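You operate a simulated robot arm through the tools that you are given. There is no shell and no other tool.

You are at the controls of a simulated robot arm. One attempt, no reset.

TASK
Put things in order on the packing table top. At the end: the beige beeswax pad stands on top of the white packing plate; the grey wadding pad stands where the green packing tumbler stood; the green packing tumbler stands where the brown linseed bottle stood; the grey felt dabber stands where the beige beeswax pad stood; the brown linseed bottle stands where the grey felt dabber stood; whatever was shut is shut again. Leave all else as you found it, and nothing knocked over.

Only the result counts: the job must be done as asked and must still hold three seconds after the hand-in. Knocking over, shifting, dropping, spilling or breaking anything else fails it.

THE ROBOT
A 6-joint arm with a two-finger parallel gripper, fixed in place. Base frame: the origin is at the foot of the arm, x ahead of it, y to its left, z up; the work surface is at about z = 0.8. Lengths are in m, angles in degrees, forces in N, time in s.
With the tool pointing down near the work surface it reaches from about 0.26 to 0.68 m from the base axis. Its first joint turns from -66.0 to 66.0 degrees. Payload 2.9 kg.
The TCP is the grasp point between the finger pads, 0.03 m short of the fingertips. In the tool frame z runs along the fingers and y along their closing line. Largest opening 0.11 m; finger width 0.02, thickness 0.01; the body of the gripper, 0.048 by 0.112 m, starts 0.055 m behind the TCP.
Orientation is that of the tool frame in the base frame, as a unit quaternion [w, x, y, z]. With the fingers straight down and closing along the base's y, the tool's x points along the base's -x, its y along +y and its z along -z.

THE INTERFACE
- The arm moves only by the tool jog_arm. Its argument "targets" is a list of rows, each a list of 6 numbers: the shift along the tool's x, y, z in m, then the turn, a rotation vector about the tool's x, y, z in degrees. In form: [[tx, ty, tz, ax, ay, az], ...]. A call has 1 to 20 rows; each row is the pose to reach, as a shift and turn from the pose commanded when the call began, along the tool's axes at that moment. "fingers" is the opening, from 0 (shut) to 1 (fully open), set as the call begins (left out, the last holds). Rows are played at 5 a second. More than 0.05 m and 8.6 degrees between two rows, or a gripper value outside its range, and nothing of the call is played. Where a pose cannot be reached the arm comes as near as it can. A force on the tool above 40 N (or 10 N above the force at the start of the call, whichever is more), or a blocked arm, ends the call early, and 0.2 s more pass. The fingers move at their own pace (about 0.108 m/s each) and stop on an object; they squeeze with about 22 N. The grip force told is the motor's: it shows also when the fingers shut on nothing. Time passes only in rows, and 0.2 s behind the last, so rows that repeat a pose let the fingers close. It gives the time, the measured TCP pose, the force on the tool (base axes), the opening and the grip force at its end, in the units of the frame above (readings bear some noise), with the torque about the TCP (base axes, N m) and any sound that the robot's microphone picked up.
- Cameras (640 x 400 px; columns grow to the right, rows downward): "scene" is fixed at [0.0627, 0.4236, 1.3848]; the picture's right is [-0.88, -0.48, 0.00], its down [-0.27, 0.50, -0.82] and it looks along [0.40, -0.72, -0.57] (base axes); focal length 363 px, centre (320, 200). "wrist" rides on the gripper at [0.072, 0.017, -0.103] in the tool frame; the picture's right is [-0.23, 0.97, 0.00], its down [-0.76, -0.18, -0.62] and it looks along [-0.61, -0.14, 0.78] (tool axes); focal length 222 px, centre (320, 200). There is no depth. A picture from a camera that has moved, and an enlarged one, comes with that camera's place and axes in the base frame and with its lens.
- grab_frame(camera): a new picture of that camera. It takes no simulated time.
- enlarge(camera, box): a new picture of the part [left, top, right, bottom] of that camera's present view, enlarged. It takes no simulated time.
- sign_off(): hands the job in; it is judged then, once.

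Nothing tells you positions but the pictures and the camera data. Unless the task says otherwise, let go and move clear before handing in.

The tools are called as a command line: name --pt "numbers of a row" for each row, then --argument value for the rest, lists and objects as JSON in quotes. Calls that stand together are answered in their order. jog_arm: Moves the arm, as the interface text tells. Its arguments: {"type":"object","properties":{"targets":{"type":"array","items":{"type":"array","items":{"type":"number"}}},"fingers":{"type":"number"}},"required":["targets"]} The other tools are called the same way: grab_frame (camera) takes a picture; enlarge (camera, box) takes an enlarged picture of a part of a camera's view; sign_off () hands the job in.

At the start:

```text
clock: 0.0
tool_pos: [0.5157, -0.0398, 1.0813]
tool_rot: [0.0, 0.0, 1.0, 0.0]
contact_force: [0.1, 0.4, -0.7]
ft_torque: [0.01, 0.04, 0.0]
grip_width: 0.1103
grip_force: 0.1
```

scene: 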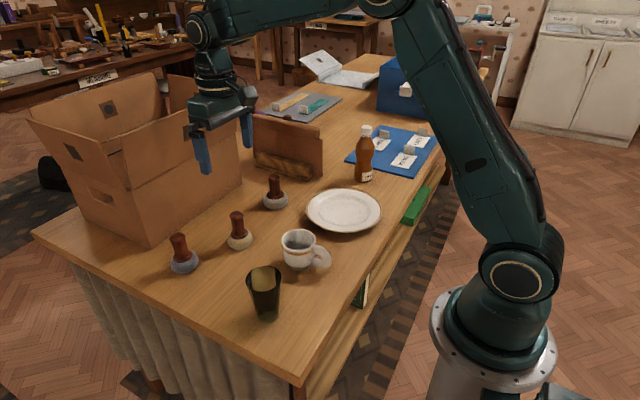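
wrist: 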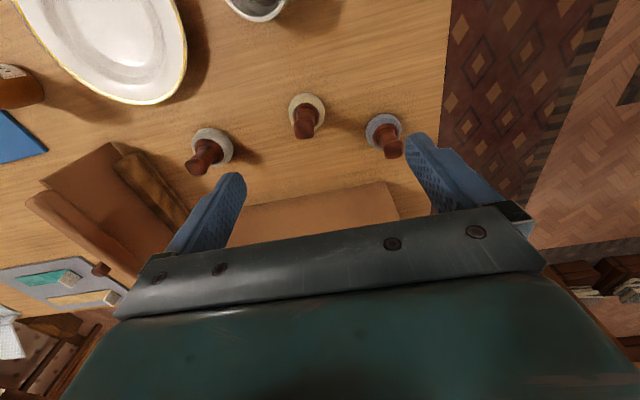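

I see a table with a box, three dabber-like pads with dark handles, a white plate, a cup, a dark green tumbler and a brown bottle. I'll look closer to identify each one before moving.

enlarge --camera "scene" --box '[150, 160, 310, 280]'

enlarge --camera "scene" --box '[230, 110, 430, 330]'

enlarge --camera "wrist" --box '[160, 70, 440, 245]'

enlarge --camera "scene" --box '[250, 40, 450, 180]'

```text
3.33 times, centred on (230, 220) of scene
camera zoom: at [0.0627, 0.4236, 1.3848], right [-0.88, -0.48, 0.0], down [-0.27, 0.5, -0.82], along [0.4, -0.72, -0.57], focal length 1211 px, centre (620, 133)
```

zoom: 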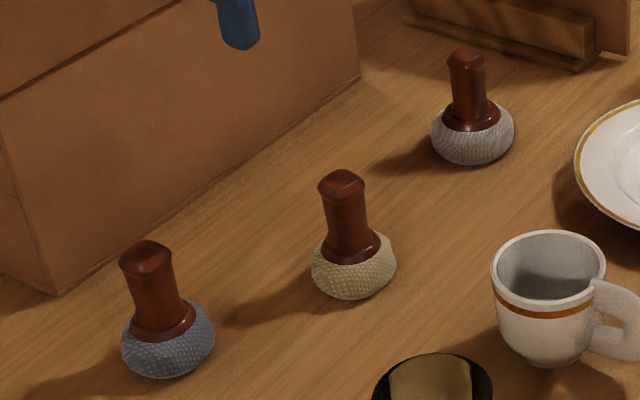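

```text
1.82 times, centred on (330, 220) of scene
camera zoom: at [0.0627, 0.4236, 1.3848], right [-0.88, -0.48, 0.0], down [-0.27, 0.5, -0.82], along [0.4, -0.72, -0.57], focal length 660 px, centre (302, 164)
```

zoom: 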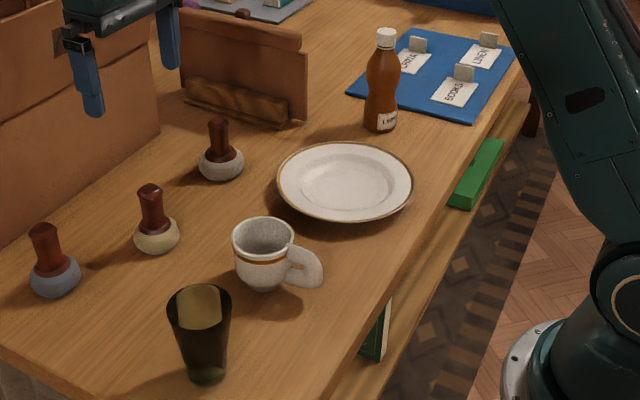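

```text
2.29 times, centred on (300, 158) of wrist
camera zoom: at [0.442, -0.0238, 1.184], right [0.23, 0.97, 0.0], down [0.76, -0.18, 0.62], along [0.61, -0.14, -0.78], focal length 508 px, centre (366, 297)
```

zoom: 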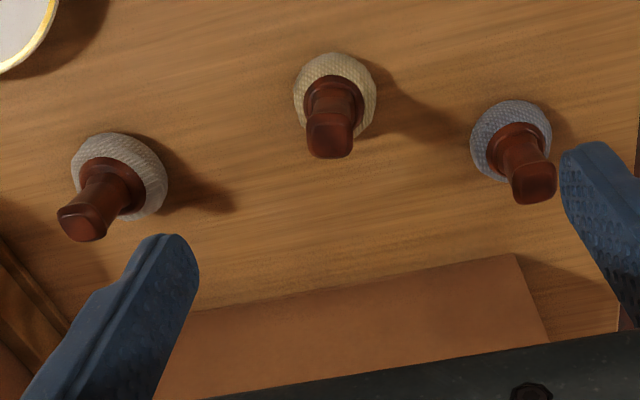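

```text
2.86 times, centred on (350, 110) of scene
camera zoom: at [0.0627, 0.4236, 1.3848], right [-0.88, -0.48, 0.0], down [-0.27, 0.5, -0.82], along [0.4, -0.72, -0.57], focal length 1038 px, centre (234, 457)
```

zoom: 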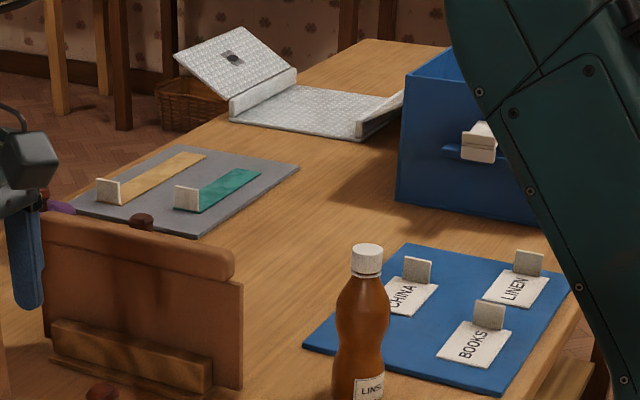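

There are three pads with dark handles: a bluish-grey one on the left, a beige one in the middle and a neutral grey one on the right. Something also seems hidden behind the wooden stand. I'll turn the wrist camera to survey the far side and get the two greys straight before touching anything.

jog_arm --pt "0.0055 -0.0175 -0.0058 0 0 7.5" --pt "0.011 -0.035 -0.0117 0 0 15" --pt "0.0165 -0.0525 -0.0175 0 0 22.5" --pt "0.022 -0.07 -0.0233 0 0 30" --pt "0.0275 -0.0875 -0.0292 0 0 37.5" --pt "0.033 -0.105 -0.035 0 0 45" --pt "0.0385 -0.1225 -0.0408 0 0 52.5" --pt "0.044 -0.14 -0.0467 0 0 60" --pt "0.0495 -0.1575 -0.0525 0 0 67.5" --pt "0.055 -0.175 -0.0583 0 0 75" --pt "0.0605 -0.1925 -0.0642 0 0 82.5" --pt "0.066 -0.21 -0.07 0 0 90"

```text
clock: 2.6
tool_pos: [0.4494, -0.2495, 1.1513]
tool_rot: [-0.001, 0.709, 0.706, 0.0]
contact_force: [0.0, 0.2, -0.5]
ft_torque: [0.03, 0.05, -0.01]
grip_width: 0.1098
grip_force: 0.0
```

The arm moved as planned and the wrist camera should now look along -y. I'll take both pictures.

grab_frame --camera "wrist"

grab_frame --camera "scene"

```text
taken
camera wrist: at [0.4659, -0.1784, 1.2542], right [0.97, -0.23, 0.0], down [-0.18, -0.76, 0.62], along [-0.14, -0.61, -0.78], focal length 222 px, centre (320, 200)
```

wrist: 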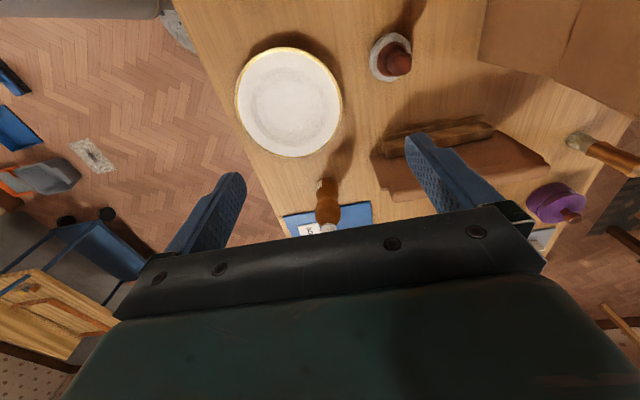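

```text
taken
```

scene: 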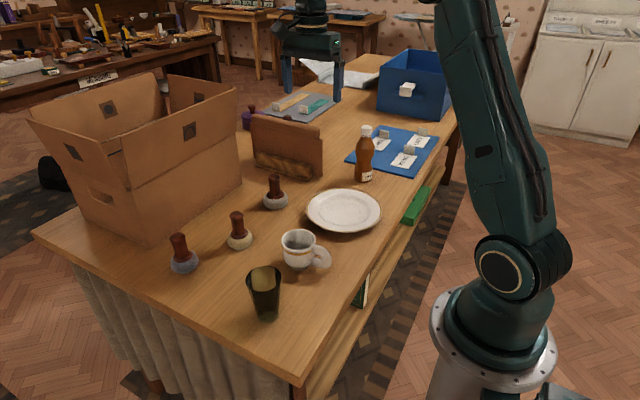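

Behind the stand there are a purple item and a brush-like tool, both far away. I'll zoom in on those and on the pads again.

enlarge --camera "wrist" --box '[440, 80, 640, 260]'

enlarge --camera "wrist" --box '[220, 0, 460, 150]'

enlarge --camera "scene" --box '[220, 70, 340, 150]'

enlarge --camera "scene" --box '[150, 220, 220, 280]'

enlarge --camera "scene" --box '[245, 160, 315, 220]'

enlarge --camera "scene" --box '[220, 220, 350, 330]'

```text
2.22 times, centred on (540, 170) of wrist
camera zoom: at [0.4659, -0.1784, 1.2542], right [0.97, -0.23, 0.0], down [-0.18, -0.76, 0.62], along [-0.14, -0.61, -0.78], focal length 494 px, centre (-169, 267)
```

zoom: 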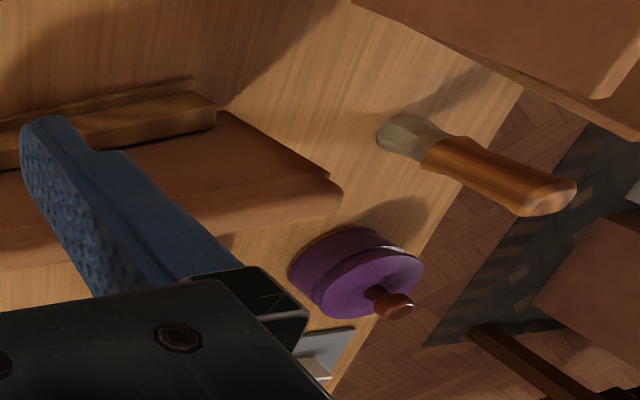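

```text
2.67 times, centred on (340, 75) of wrist
camera zoom: at [0.4659, -0.1784, 1.2542], right [0.97, -0.23, 0.0], down [-0.18, -0.76, 0.62], along [-0.14, -0.61, -0.78], focal length 592 px, centre (267, 533)
```

zoom: 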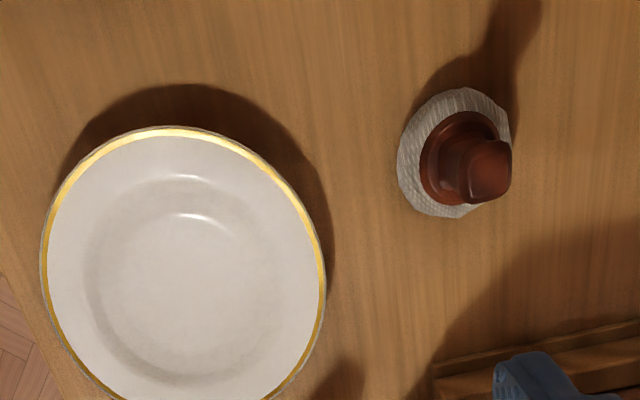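

```text
5.00 times, centred on (280, 110) of scene
camera zoom: at [0.0626, 0.4236, 1.3848], right [-0.88, -0.48, 0.0], down [-0.27, 0.5, -0.82], along [0.4, -0.72, -0.57], focal length 1816 px, centre (520, 650)
```

zoom: 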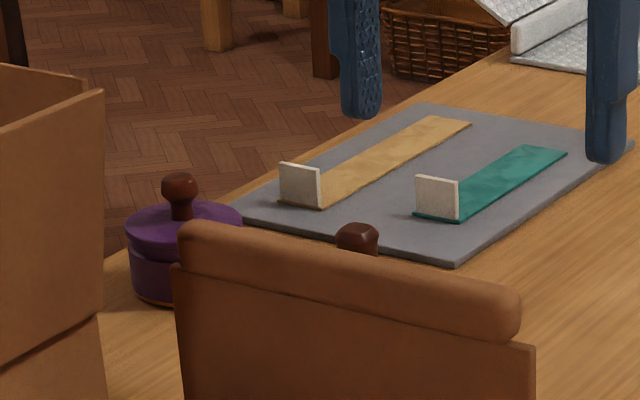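

```text
6.67 times, centred on (185, 250) of scene
camera zoom: at [0.0626, 0.4236, 1.3848], right [-0.88, -0.48, 0.0], down [-0.27, 0.5, -0.82], along [0.4, -0.72, -0.57], focal length 2422 px, centre (1220, -133)
```

zoom: 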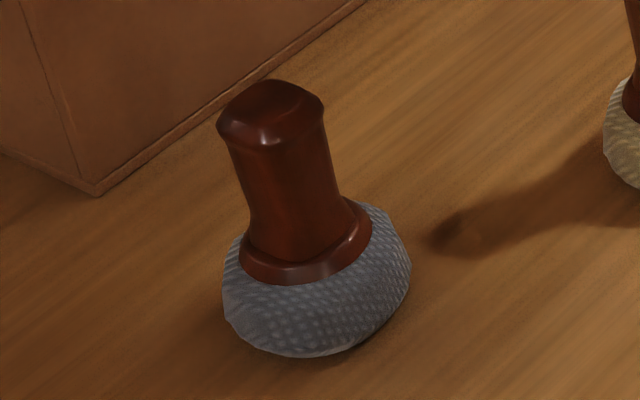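

```text
6.67 times, centred on (280, 190) of scene
camera zoom: at [0.0626, 0.4236, 1.3848], right [-0.88, -0.48, 0.0], down [-0.27, 0.5, -0.82], along [0.4, -0.72, -0.57], focal length 2422 px, centre (587, 267)
```

zoom: 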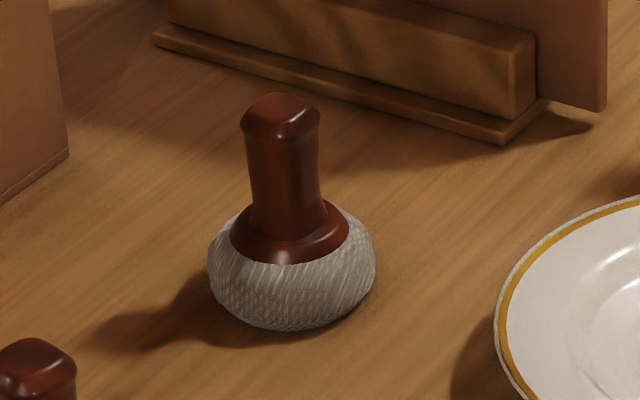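

```text
3.64 times, centred on (285, 275) of scene
camera zoom: at [0.0626, 0.4236, 1.3848], right [-0.88, -0.48, 0.0], down [-0.27, 0.5, -0.82], along [0.4, -0.72, -0.57], focal length 1321 px, centre (447, -73)
```

zoom: 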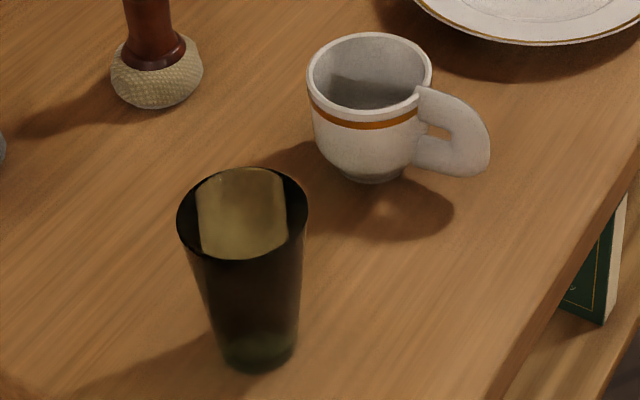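

I can see the top of another pad handle just over the wooden stand, so a fourth pad may be hidden there. I'll raise the camera and turn it to look behind the stand.

jog_arm --pt "-0.01 0.01 -0.02 0 0 -7.4" --pt "-0.02 0.02 -0.04 0 0 -14.8" --pt "-0.03 0.03 -0.06 0 0 -22.2" --pt "-0.04 0.04 -0.08 0 0 -29.6" --pt "-0.05 0.05 -0.1 0 0 -37"

jog_arm --pt "0 0 0 0 -7.5 0" --pt "0 0 0 0 -15 0" --pt "0 0 0 0 -22.5 0" --pt "0 0 0 0 -30 0"

grab_frame --camera "wrist"

```text
clock: 3.8
tool_pos: [0.483, -0.29, 1.2392]
tool_rot: [-0.002, 0.445, 0.895, 0.0]
contact_force: [-0.1, 0.1, 0.2]
ft_torque: [-0.02, -0.04, -0.01]
grip_width: 0.1099
grip_force: 0.1
out of reach, approached as far as the arm can: row 5
```

```text
clock: 4.8
tool_pos: [0.5109, -0.3056, 1.2659]
tool_rot: [0.232, 0.431, 0.864, -0.116]
contact_force: [-0.1, 0.9, -0.2]
ft_torque: [0.04, 0.0, -0.02]
grip_width: 0.1101
grip_force: 0.0
out of reach, approached as far as the arm can: row 3, 4
```

```text
taken
camera wrist: at [0.456, -0.2039, 1.3193], right [0.9, 0.43, 0.11], down [0.07, -0.39, 0.92], along [0.44, -0.82, -0.37], focal length 222 px, centre (320, 200)
```

wrist: 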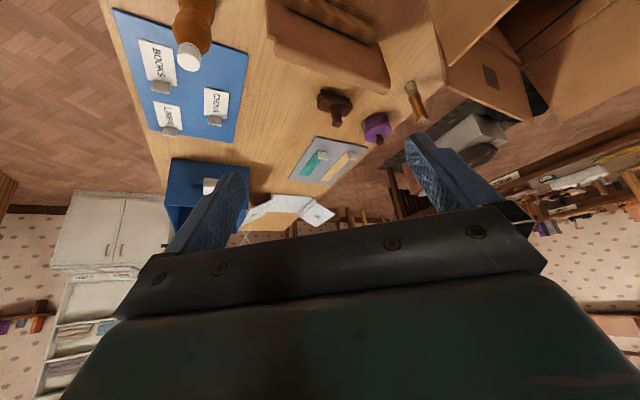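

enlarge --camera "wrist" --box '[270, 40, 450, 160]'

enlarge --camera "wrist" --box '[420, 0, 640, 140]'

enlarge --camera "wrist" --box '[100, 0, 360, 220]'

```text
3.33 times, centred on (360, 100) of wrist
camera zoom: at [0.456, -0.2039, 1.3193], right [0.9, 0.43, 0.11], down [0.07, -0.39, 0.92], along [0.44, -0.82, -0.37], focal length 740 px, centre (187, 533)
```

zoom: 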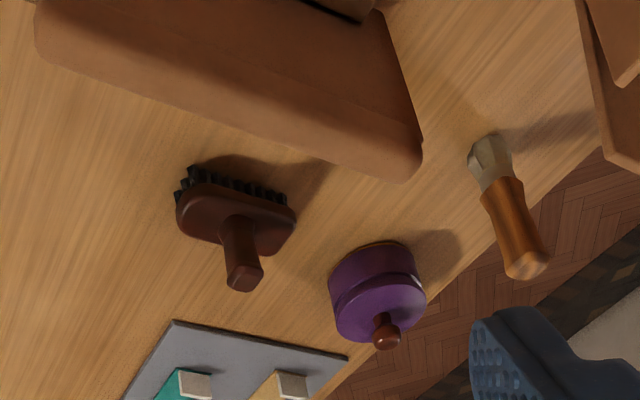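

```text
2.86 times, centred on (530, 70) of wrist
camera zoom: at [0.456, -0.2039, 1.3193], right [0.9, 0.43, 0.11], down [0.07, -0.39, 0.92], along [0.44, -0.82, -0.37], focal length 635 px, centre (-280, 571)
```

zoom: 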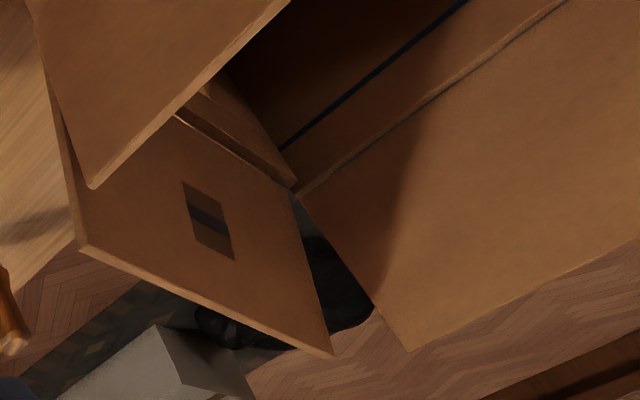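

```text
1.82 times, centred on (230, 110) of wrist
camera zoom: at [0.456, -0.2039, 1.3193], right [0.9, 0.43, 0.11], down [0.07, -0.39, 0.92], along [0.44, -0.82, -0.37], focal length 404 px, centre (484, 364)
```

zoom: 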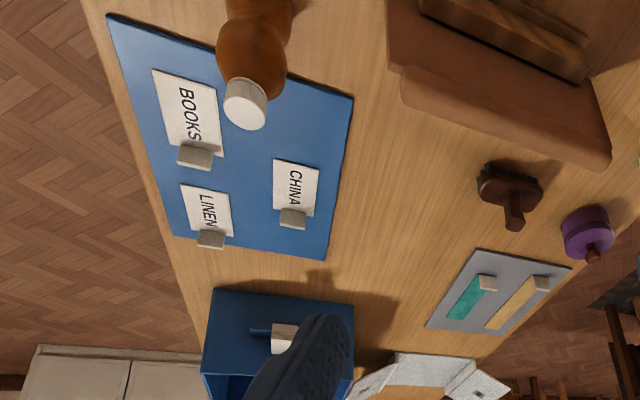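

Behind the stand there is only a scrubbing brush, a purple pot and a paintbrush, so the three pads on the near side are the whole set. I'll bring the tool upright again and look closely at the two greyish pads.

jog_arm --pt "0 0 0 0 7.5 0" --pt "0 0 0 0 15 0" --pt "0 0 0 0 22.5 0" --pt "0 0 0 0 30 0"

```text
clock: 5.8
tool_pos: [0.4854, -0.2889, 1.2307]
tool_rot: [-0.001, 0.446, 0.895, 0.0]
contact_force: [0.0, 0.0, 0.3]
ft_torque: [-0.02, 0.0, 0.03]
grip_width: 0.1101
grip_force: 0.0
out of reach, approached as far as the arm can: row 3, 4
```

jog_arm --pt "0.0288 0.0117 0.025 0 0 -5.3" --pt "0.0575 0.0234 0.05 0 0 -10.6" --pt "0.0863 0.035 0.075 0 0 -15.9" --pt "0.115 0.0467 0.1 0 0 -21.2" --pt "0.1438 0.0584 0.125 0 0 -26.5" --pt "0.1726 0.0701 0.15 0 0 -31.8" --pt "0.2013 0.0818 0.175 0 0 -37.1" --pt "0.2301 0.0934 0.2 0 0 -42.4" --pt "0.2588 0.1051 0.225 0 0 -47.7" --pt "0.2876 0.1168 0.25 0 0 -53"

grab_frame --camera "wrist"

enlarge --camera "wrist" --box '[320, 20, 520, 150]'

```text
clock: 8.0
tool_pos: [0.4083, 0.0075, 0.9814]
tool_rot: [0.0, -0.001, 1.0, 0.001]
contact_force: [-0.5, -1.2, 0.1]
ft_torque: [-0.04, 0.01, 0.02]
grip_width: 0.1097
grip_force: 0.1
```

```text
taken
camera wrist: at [0.3344, 0.0234, 1.0839], right [0.23, 0.97, 0.0], down [0.76, -0.18, 0.62], along [0.61, -0.14, -0.78], focal length 222 px, centre (320, 200)
```

wrist: 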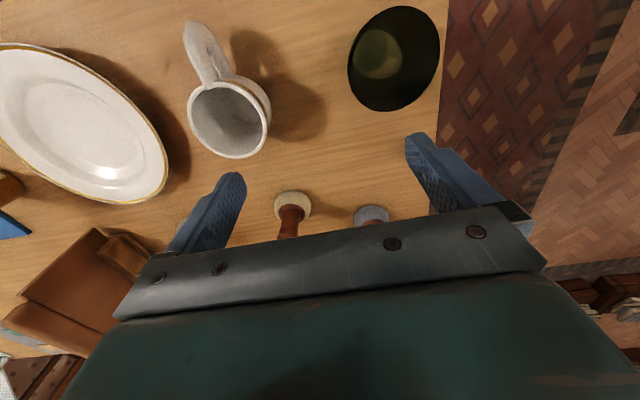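

```text
3.08 times, centred on (420, 85) of wrist
camera zoom: at [0.3344, 0.0234, 1.0839], right [0.23, 0.97, 0.0], down [0.76, -0.18, 0.62], along [0.61, -0.14, -0.78], focal length 684 px, centre (12, 554)
```

zoom: 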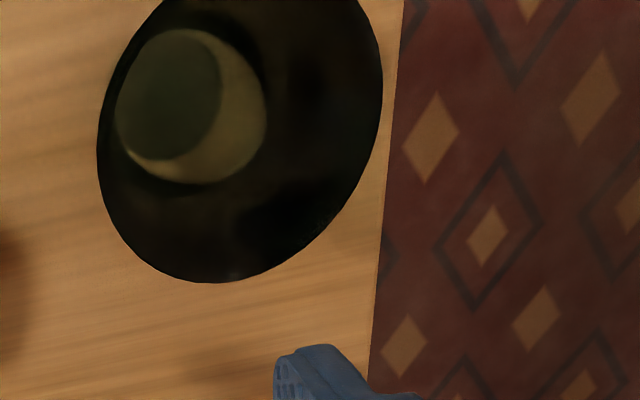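

The tumbler looks empty and sits near the table's edge. I'll move forward at a safe height to look at the pads from close up.

jog_arm --pt "-0.04 -0.005 -0.01 0 0 0" --pt "-0.08 -0.01 -0.02 0 0 0" --pt "-0.12 -0.015 -0.02 0 0 0" --pt "-0.15 -0.02 -0.02 0 0 0"

grab_frame --camera "wrist"

enlarge --camera "wrist" --box '[240, 60, 430, 180]'

enlarge --camera "wrist" --box '[60, 60, 250, 180]'

```text
clock: 9.0
tool_pos: [0.5569, -0.0096, 1.002]
tool_rot: [-0.001, 0.0, 1.0, 0.0]
contact_force: [0.3, 0.8, 0.0]
ft_torque: [0.02, 0.04, 0.02]
grip_width: 0.11
grip_force: 0.1
```

```text
taken
camera wrist: at [0.4837, 0.005, 1.1051], right [0.23, 0.97, 0.0], down [0.76, -0.18, 0.62], along [0.61, -0.14, -0.78], focal length 222 px, centre (320, 200)
```

wrist: 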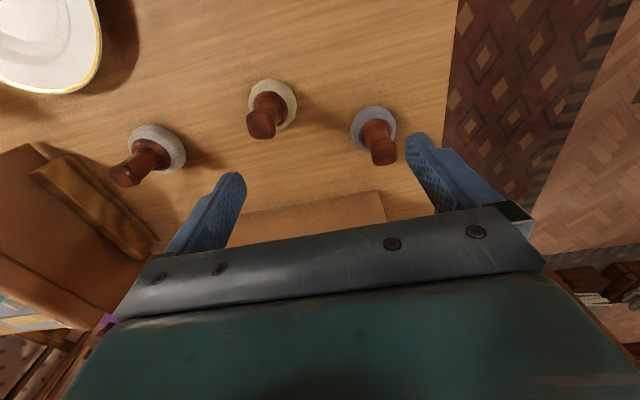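

```text
3.33 times, centred on (335, 120) of wrist
camera zoom: at [0.4837, 0.005, 1.1051], right [0.23, 0.97, 0.0], down [0.76, -0.18, 0.62], along [0.61, -0.14, -0.78], focal length 740 px, centre (270, 467)
```

zoom: 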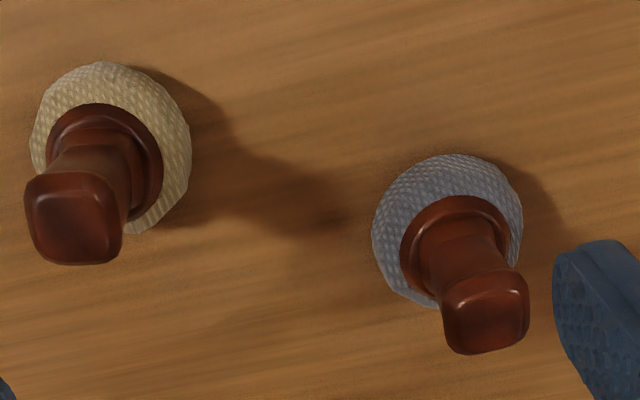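

```text
3.33 times, centred on (155, 120) of wrist
camera zoom: at [0.4837, 0.005, 1.1051], right [0.23, 0.97, 0.0], down [0.76, -0.18, 0.62], along [0.61, -0.14, -0.78], focal length 740 px, centre (870, 467)
```

zoom: 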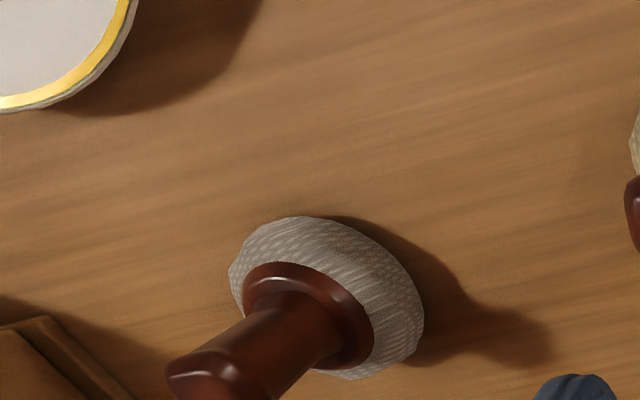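

The pads share one shape but the fabric differs. I'll zoom much closer on each fabric to tell wadding from felt.

enlarge --camera "wrist" --box '[348, 100, 402, 134]'

enlarge --camera "wrist" --box '[130, 120, 190, 158]'

enlarge --camera "wrist" --box '[245, 75, 300, 110]'

enlarge --camera "scene" --box '[168, 245, 202, 277]'

enlarge --camera "scene" --box '[260, 185, 292, 212]'

enlarge --camera "scene" --box '[224, 222, 256, 252]'

```text
11.76 times, centred on (375, 117) of wrist
camera zoom: at [0.4837, 0.005, 1.1051], right [0.23, 0.97, 0.0], down [0.76, -0.18, 0.62], along [0.61, -0.14, -0.78], focal length 2613 px, centre (-327, 1176)
```

zoom: 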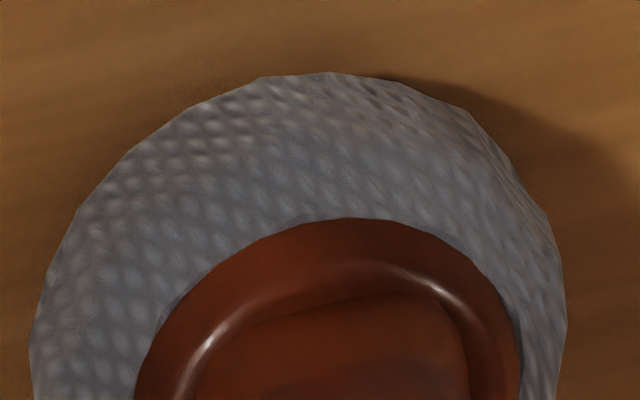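

```text
10.53 times, centred on (160, 139) of wrist
camera zoom: at [0.4837, 0.005, 1.1051], right [0.23, 0.97, 0.0], down [0.76, -0.18, 0.62], along [0.61, -0.14, -0.78], focal length 2338 px, centre (2004, 842)
```

zoom: 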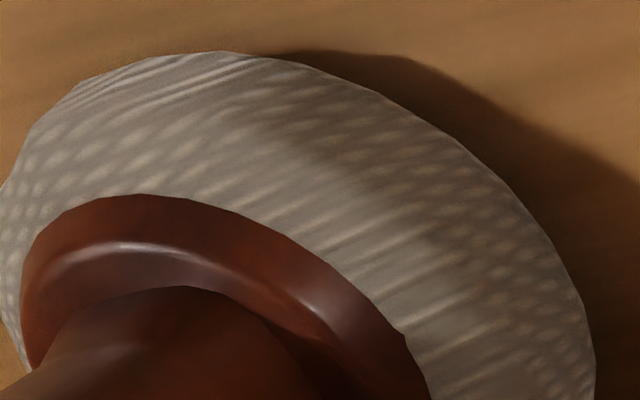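

```text
11.43 times, centred on (272, 92) of wrist
camera zoom: at [0.4837, 0.005, 1.1051], right [0.23, 0.97, 0.0], down [0.76, -0.18, 0.62], along [0.61, -0.14, -0.78], focal length 2538 px, centre (863, 1429)
```

zoom: 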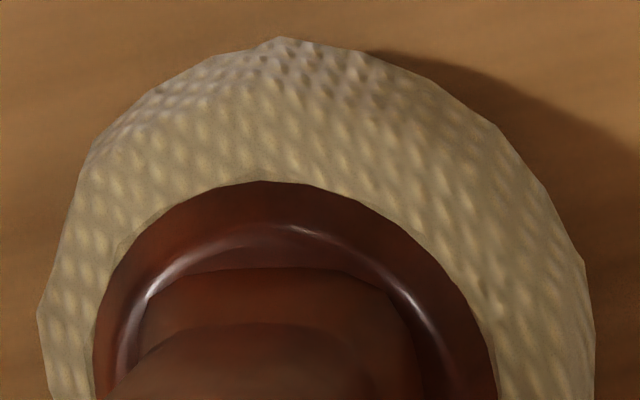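

```text
12.50 times, centred on (185, 261) of scene
camera zoom: at [0.0626, 0.4236, 1.3848], right [-0.88, -0.48, 0.0], down [-0.27, 0.5, -0.82], along [0.4, -0.72, -0.57], focal length 4541 px, centre (2008, -562)
```

zoom: 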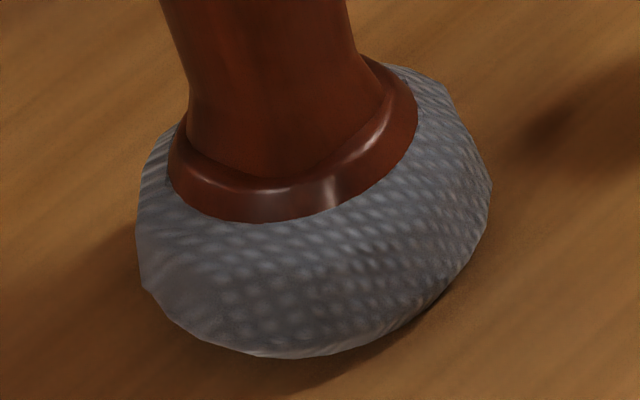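

```text
14.81 times, centred on (276, 198) of scene
camera zoom: at [0.0626, 0.4236, 1.3848], right [-0.88, -0.48, 0.0], down [-0.27, 0.5, -0.82], along [0.4, -0.72, -0.57], focal length 5381 px, centre (972, 222)
```

zoom: 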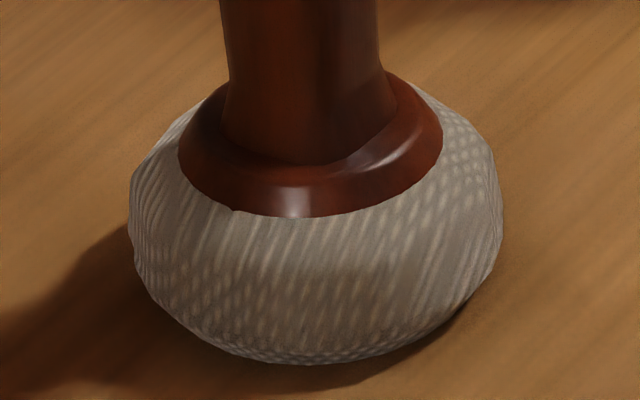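

```text
13.33 times, centred on (240, 237) of scene
camera zoom: at [0.0626, 0.4236, 1.3848], right [-0.88, -0.48, 0.0], down [-0.27, 0.5, -0.82], along [0.4, -0.72, -0.57], focal length 4843 px, centre (1387, -293)
```

zoom: 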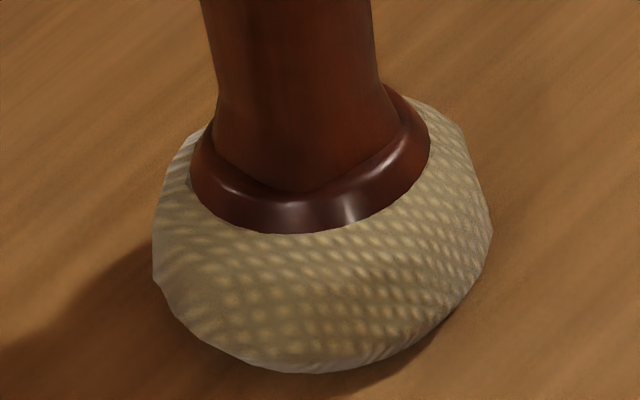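

All three have the same shape and knit, and only the tint and turn differ: blue-grey, beige and warm light grey. I'll look for labels in the room that might tell which grey is felt and which is wadding.

enlarge --camera "scene" --box '[0, 0, 200, 110]'

enlarge --camera "scene" --box '[240, 0, 440, 125]'

enlarge --camera "scene" --box '[440, 0, 640, 125]'

enlarge --camera "scene" --box '[250, 85, 350, 130]'

enlarge --camera "scene" --box '[340, 120, 440, 190]'

enlarge --camera "scene" --box '[330, 180, 450, 320]'

```text
3.20 times, centred on (100, 55) of scene
camera zoom: at [0.0626, 0.4236, 1.3848], right [-0.88, -0.48, 0.0], down [-0.27, 0.5, -0.82], along [0.4, -0.72, -0.57], focal length 1162 px, centre (1024, 664)
```

zoom: 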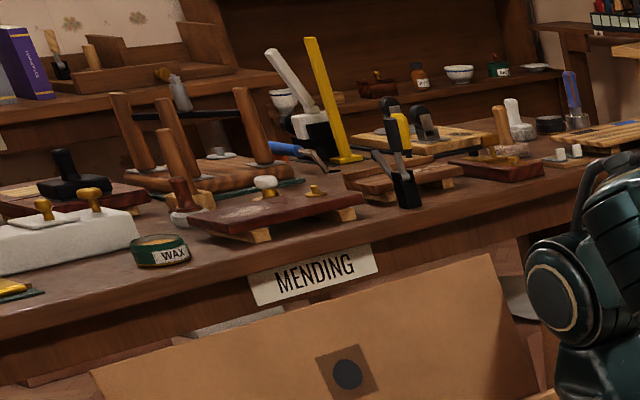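

```text
3.20 times, centred on (340, 62) of scene
camera zoom: at [0.0626, 0.4236, 1.3848], right [-0.88, -0.48, 0.0], down [-0.27, 0.5, -0.82], along [0.4, -0.72, -0.57], focal length 1162 px, centre (256, 640)
```

zoom: 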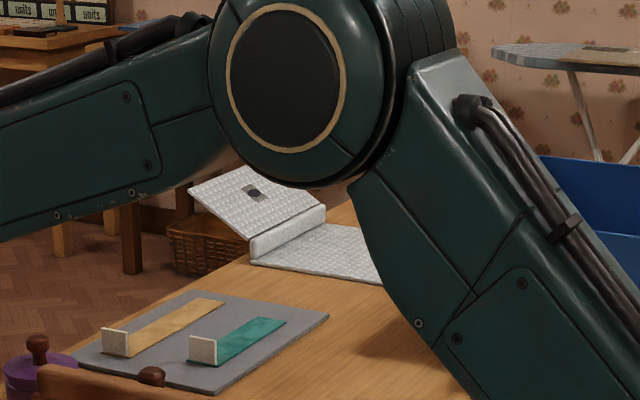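

```text
3.20 times, centred on (540, 62) of scene
camera zoom: at [0.0626, 0.4236, 1.3848], right [-0.88, -0.48, 0.0], down [-0.27, 0.5, -0.82], along [0.4, -0.72, -0.57], focal length 1162 px, centre (-384, 640)
```

zoom: 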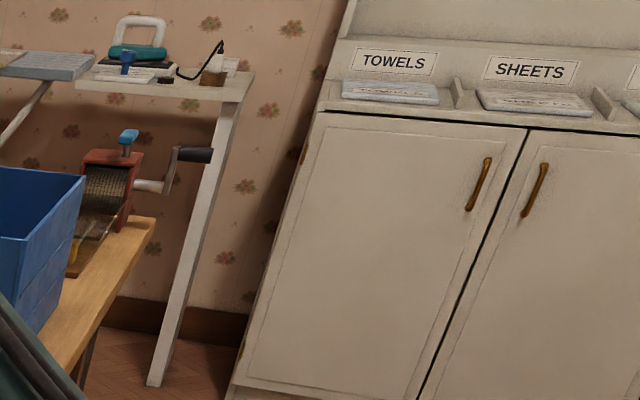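

```text
6.40 times, centred on (300, 108) of scene
camera zoom: at [0.0626, 0.4236, 1.3848], right [-0.88, -0.48, 0.0], down [-0.27, 0.5, -0.82], along [0.4, -0.72, -0.57], focal length 2325 px, centre (448, 792)
```

zoom: 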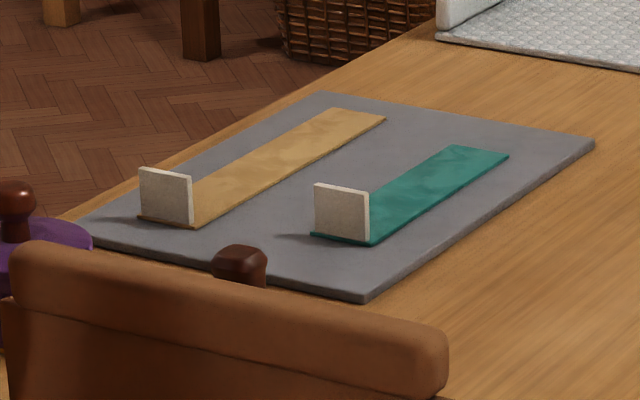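

```text
5.71 times, centred on (390, 155) of scene
camera zoom: at [0.0626, 0.4236, 1.3848], right [-0.88, -0.48, 0.0], down [-0.27, 0.5, -0.82], along [0.4, -0.72, -0.57], focal length 2076 px, centre (-80, 457)
```

zoom: 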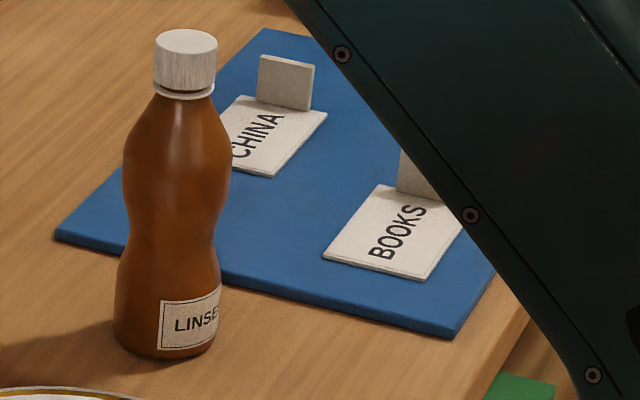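

```text
2.86 times, centred on (390, 250) of scene
camera zoom: at [0.0626, 0.4236, 1.3848], right [-0.88, -0.48, 0.0], down [-0.27, 0.5, -0.82], along [0.4, -0.72, -0.57], focal length 1038 px, centre (120, 57)
```

zoom: 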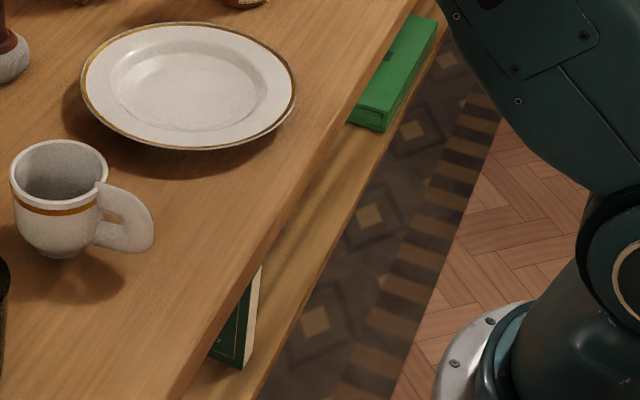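

No label settles it, so I'll check the wooden stand itself in case it's some kind of shut container.

enlarge --camera "scene" --box '[235, 95, 335, 195]'

enlarge --camera "wrist" --box '[0, 120, 180, 340]'

enlarge --camera "wrist" --box '[190, 170, 430, 250]'

enlarge --camera "scene" --box '[20, 60, 250, 260]'

```text
4.00 times, centred on (285, 145) of scene
camera zoom: at [0.0626, 0.4236, 1.3848], right [-0.88, -0.48, 0.0], down [-0.27, 0.5, -0.82], along [0.4, -0.72, -0.57], focal length 1453 px, centre (460, 420)
```

zoom: 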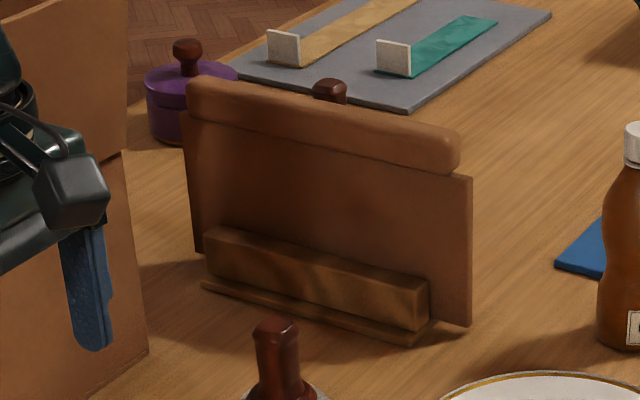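

```text
1.82 times, centred on (90, 230) of wrist
camera zoom: at [0.4837, 0.005, 1.1051], right [0.23, 0.97, 0.0], down [0.76, -0.18, 0.62], along [0.61, -0.14, -0.78], focal length 404 px, centre (738, 146)
```

zoom: 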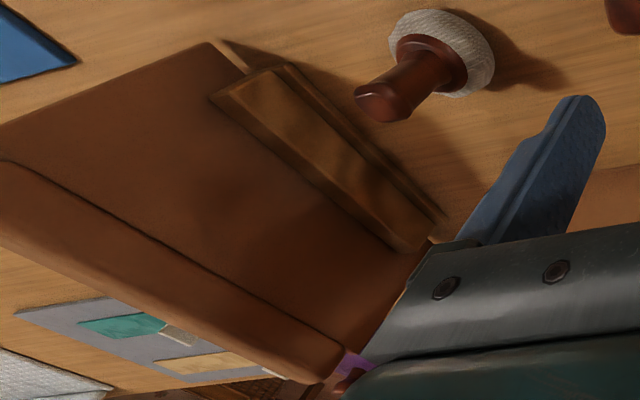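

```text
2.67 times, centred on (310, 210) of wrist
camera zoom: at [0.4837, 0.005, 1.1051], right [0.23, 0.97, 0.0], down [0.76, -0.18, 0.62], along [0.61, -0.14, -0.78], focal length 592 px, centre (347, 173)
```

zoom: 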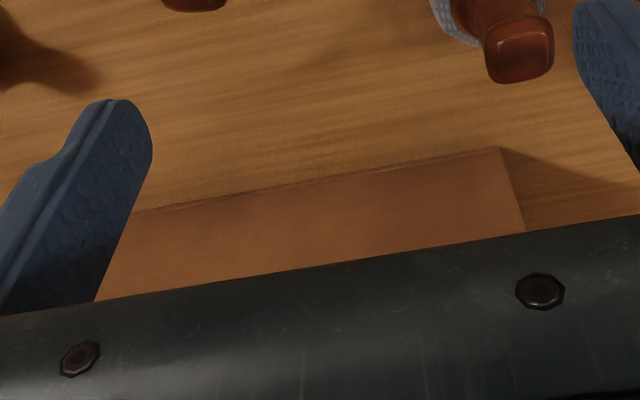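

```text
2.00 times, centred on (135, 160) of scene
camera zoom: at [0.0626, 0.4236, 1.3848], right [-0.88, -0.48, 0.0], down [-0.27, 0.5, -0.82], along [0.4, -0.72, -0.57], focal length 726 px, centre (690, 280)
```

zoom: 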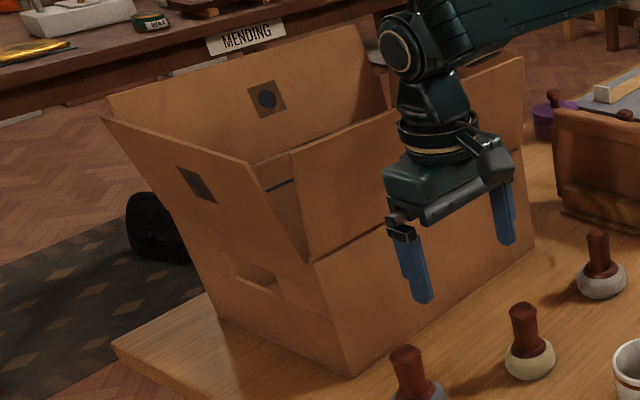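

The stand is just an easel with a ledge, and the box is open, so nothing within reach is shut. There's a similar dabber on the mending bench, so I'll compare its colour as a hint.

enlarge --camera "scene" --box '[30, 40, 90, 80]'

enlarge --camera "scene" --box '[90, 10, 200, 60]'

enlarge --camera "scene" --box '[0, 0, 60, 80]'

```text
10.00 times, centred on (60, 60) of scene
camera zoom: at [0.0626, 0.4236, 1.3848], right [-0.88, -0.48, 0.0], down [-0.27, 0.5, -0.82], along [0.4, -0.72, -0.57], focal length 3632 px, centre (2920, 1600)
```

zoom: 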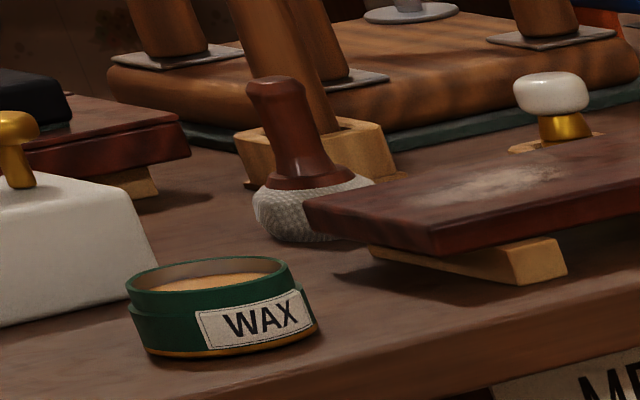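

```text
5.82 times, centred on (145, 35) of scene
camera zoom: at [0.0626, 0.4236, 1.3848], right [-0.88, -0.48, 0.0], down [-0.27, 0.5, -0.82], along [0.4, -0.72, -0.57], focal length 2113 px, centre (1338, 1160)
```

zoom: 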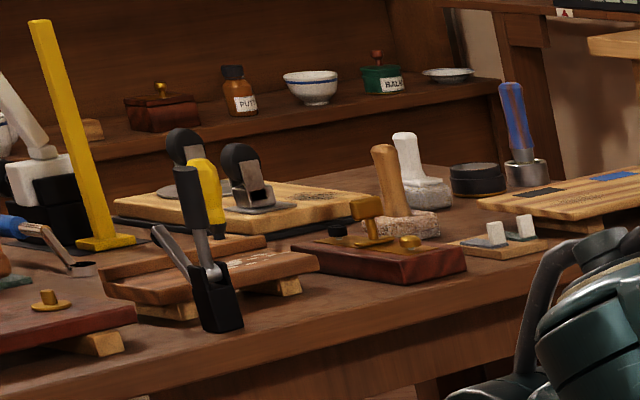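

```text
5.00 times, centred on (30, 40) of scene
camera zoom: at [0.0626, 0.4236, 1.3848], right [-0.88, -0.48, 0.0], down [-0.27, 0.5, -0.82], along [0.4, -0.72, -0.57], focal length 1816 px, centre (1770, 1000)
```

zoom: 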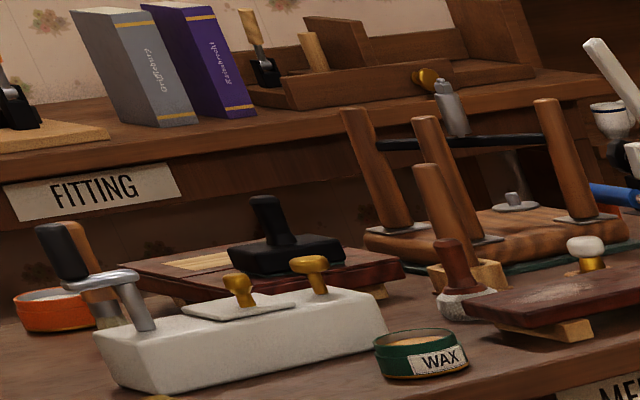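

The bench dabber doesn't settle it either. I'll check inside the open carton once, so I'm sure no third grey pad is hiding there.

jog_arm --pt "0 0 -0.02 0 0 7.5" --pt "0 0 -0.04 0 0 15" --pt "0 0 -0.06 0 0 22.5" --pt "0 0 -0.08 0 0 30" --pt "0 0 -0.1 0 0 37.5" --pt "0 0 -0.12 0 0 45" --pt "0 0 -0.14 0 0 52.5" --pt "0 0 -0.16 0 0 60" --pt "0 0 -0.18 0 0 67.5" --pt "-0.01 0 -0.2 0 0 75" --pt "-0.02 0 -0.21 0 0 82.5" --pt "-0.02 0 -0.22 0 0 90"

grab_frame --camera "wrist"

```text
clock: 11.6
tool_pos: [0.5759, -0.0095, 1.2215]
tool_rot: [-0.001, 0.708, 0.706, 0.0]
contact_force: [0.0, -0.1, 0.3]
ft_torque: [-0.02, -0.01, 0.03]
grip_width: 0.1102
grip_force: 0.0
```

```text
taken
camera wrist: at [0.5933, 0.0614, 1.3242], right [0.97, -0.23, 0.0], down [-0.18, -0.76, 0.62], along [-0.14, -0.61, -0.78], focal length 222 px, centre (320, 200)
```

wrist: 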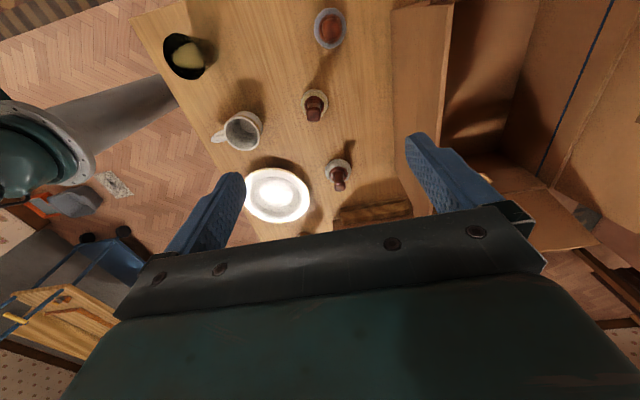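

enlarge --camera "wrist" --box '[390, 0, 640, 200]'

enlarge --camera "wrist" --box '[150, 0, 400, 240]'

```text
2.00 times, centred on (515, 100) of wrist
camera zoom: at [0.5933, 0.0614, 1.3242], right [0.97, -0.23, 0.0], down [-0.18, -0.76, 0.62], along [-0.14, -0.61, -0.78], focal length 444 px, centre (-70, 400)
```

zoom: 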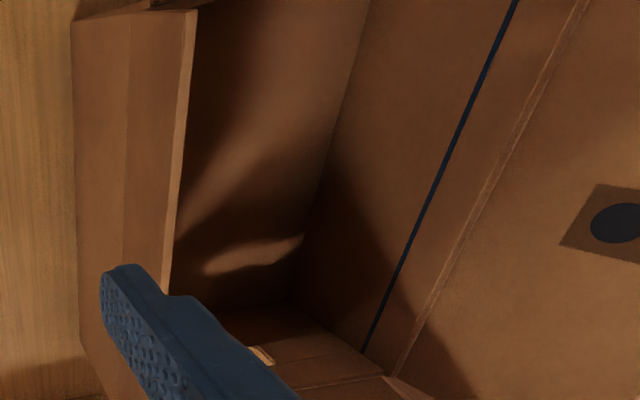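

```text
1.67 times, centred on (275, 120) of wrist
camera zoom: at [0.5933, 0.0614, 1.3242], right [0.97, -0.23, 0.0], down [-0.18, -0.76, 0.62], along [-0.14, -0.61, -0.78], focal length 370 px, centre (395, 333)
```

zoom: 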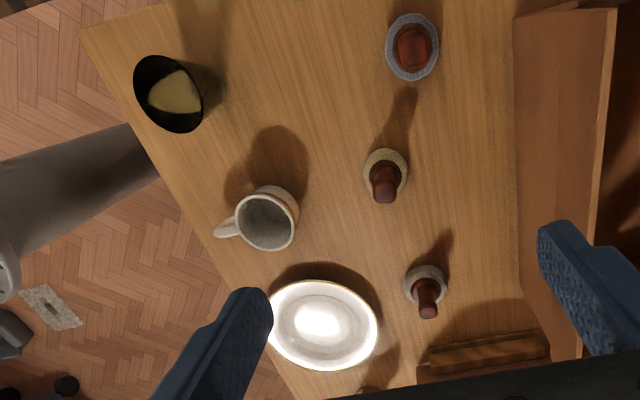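

The carton is empty, so the three pads on the table are the ones meant. The right grey pad may be slightly larger than the others, so I'll measure all three from this overhead view.

enlarge --camera "wrist" --box '[305, 0, 365, 55]'

enlarge --camera "wrist" --box '[290, 80, 350, 135]'

enlarge --camera "wrist" --box '[315, 150, 375, 205]'

enlarge --camera "wrist" --box '[155, 20, 275, 160]'

enlarge --camera "wrist" --box '[220, 150, 340, 245]'

```text
7.27 times, centred on (335, 28) of wrist
camera zoom: at [0.5933, 0.0614, 1.3242], right [0.97, -0.23, 0.0], down [-0.18, -0.76, 0.62], along [-0.14, -0.61, -0.78], focal length 1615 px, centre (211, 1454)
```

zoom: 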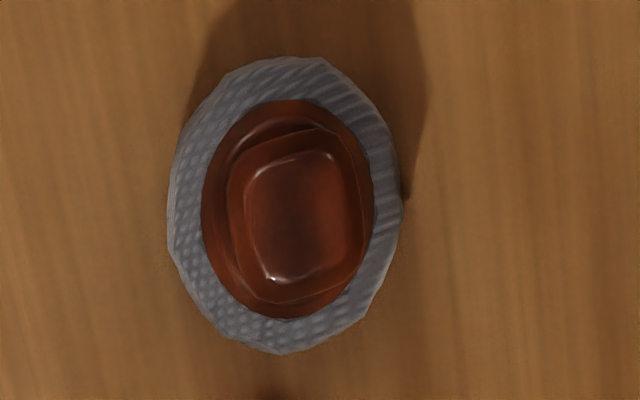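

```text
7.27 times, centred on (320, 108) of wrist
camera zoom: at [0.5933, 0.0614, 1.3242], right [0.97, -0.23, 0.0], down [-0.18, -0.76, 0.62], along [-0.14, -0.61, -0.78], focal length 1615 px, centre (320, 873)
```

zoom: 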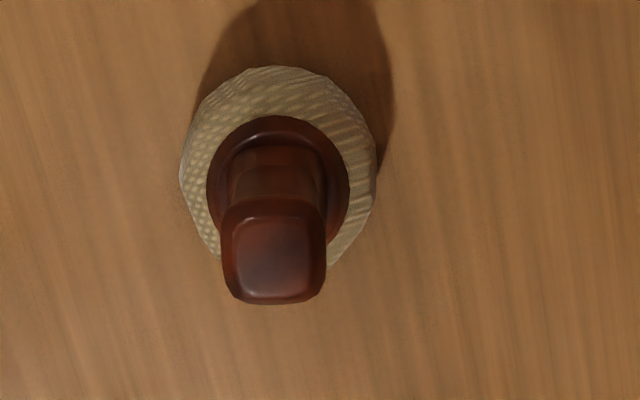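

```text
7.27 times, centred on (345, 178) of wrist
camera zoom: at [0.5933, 0.0614, 1.3242], right [0.97, -0.23, 0.0], down [-0.18, -0.76, 0.62], along [-0.14, -0.61, -0.78], focal length 1615 px, centre (138, 364)
```

zoom: 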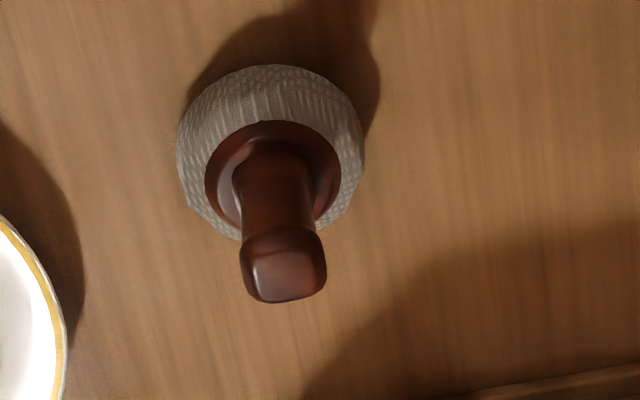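

```text
2.86 times, centred on (215, 90) of wrist
camera zoom: at [0.5933, 0.0614, 1.3242], right [0.97, -0.23, 0.0], down [-0.18, -0.76, 0.62], along [-0.14, -0.61, -0.78], focal length 635 px, centre (620, 514)
```

zoom: 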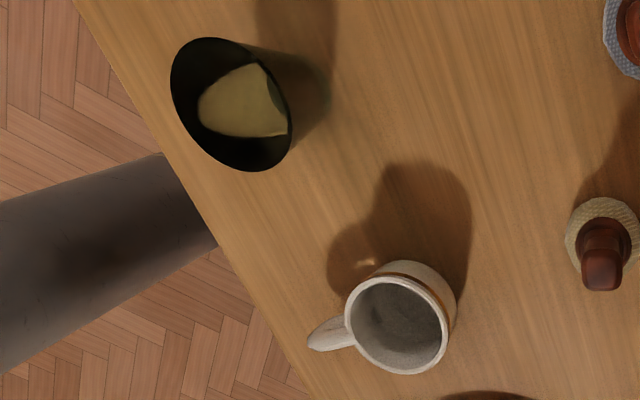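

```text
4.21 times, centred on (280, 198) of wrist
camera zoom: at [0.5933, 0.0614, 1.3242], right [0.97, -0.23, 0.0], down [-0.18, -0.76, 0.62], along [-0.14, -0.61, -0.78], focal length 935 px, centre (488, 210)
```

zoom: 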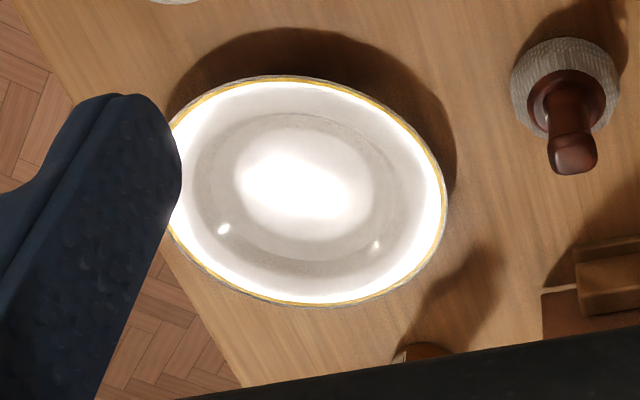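

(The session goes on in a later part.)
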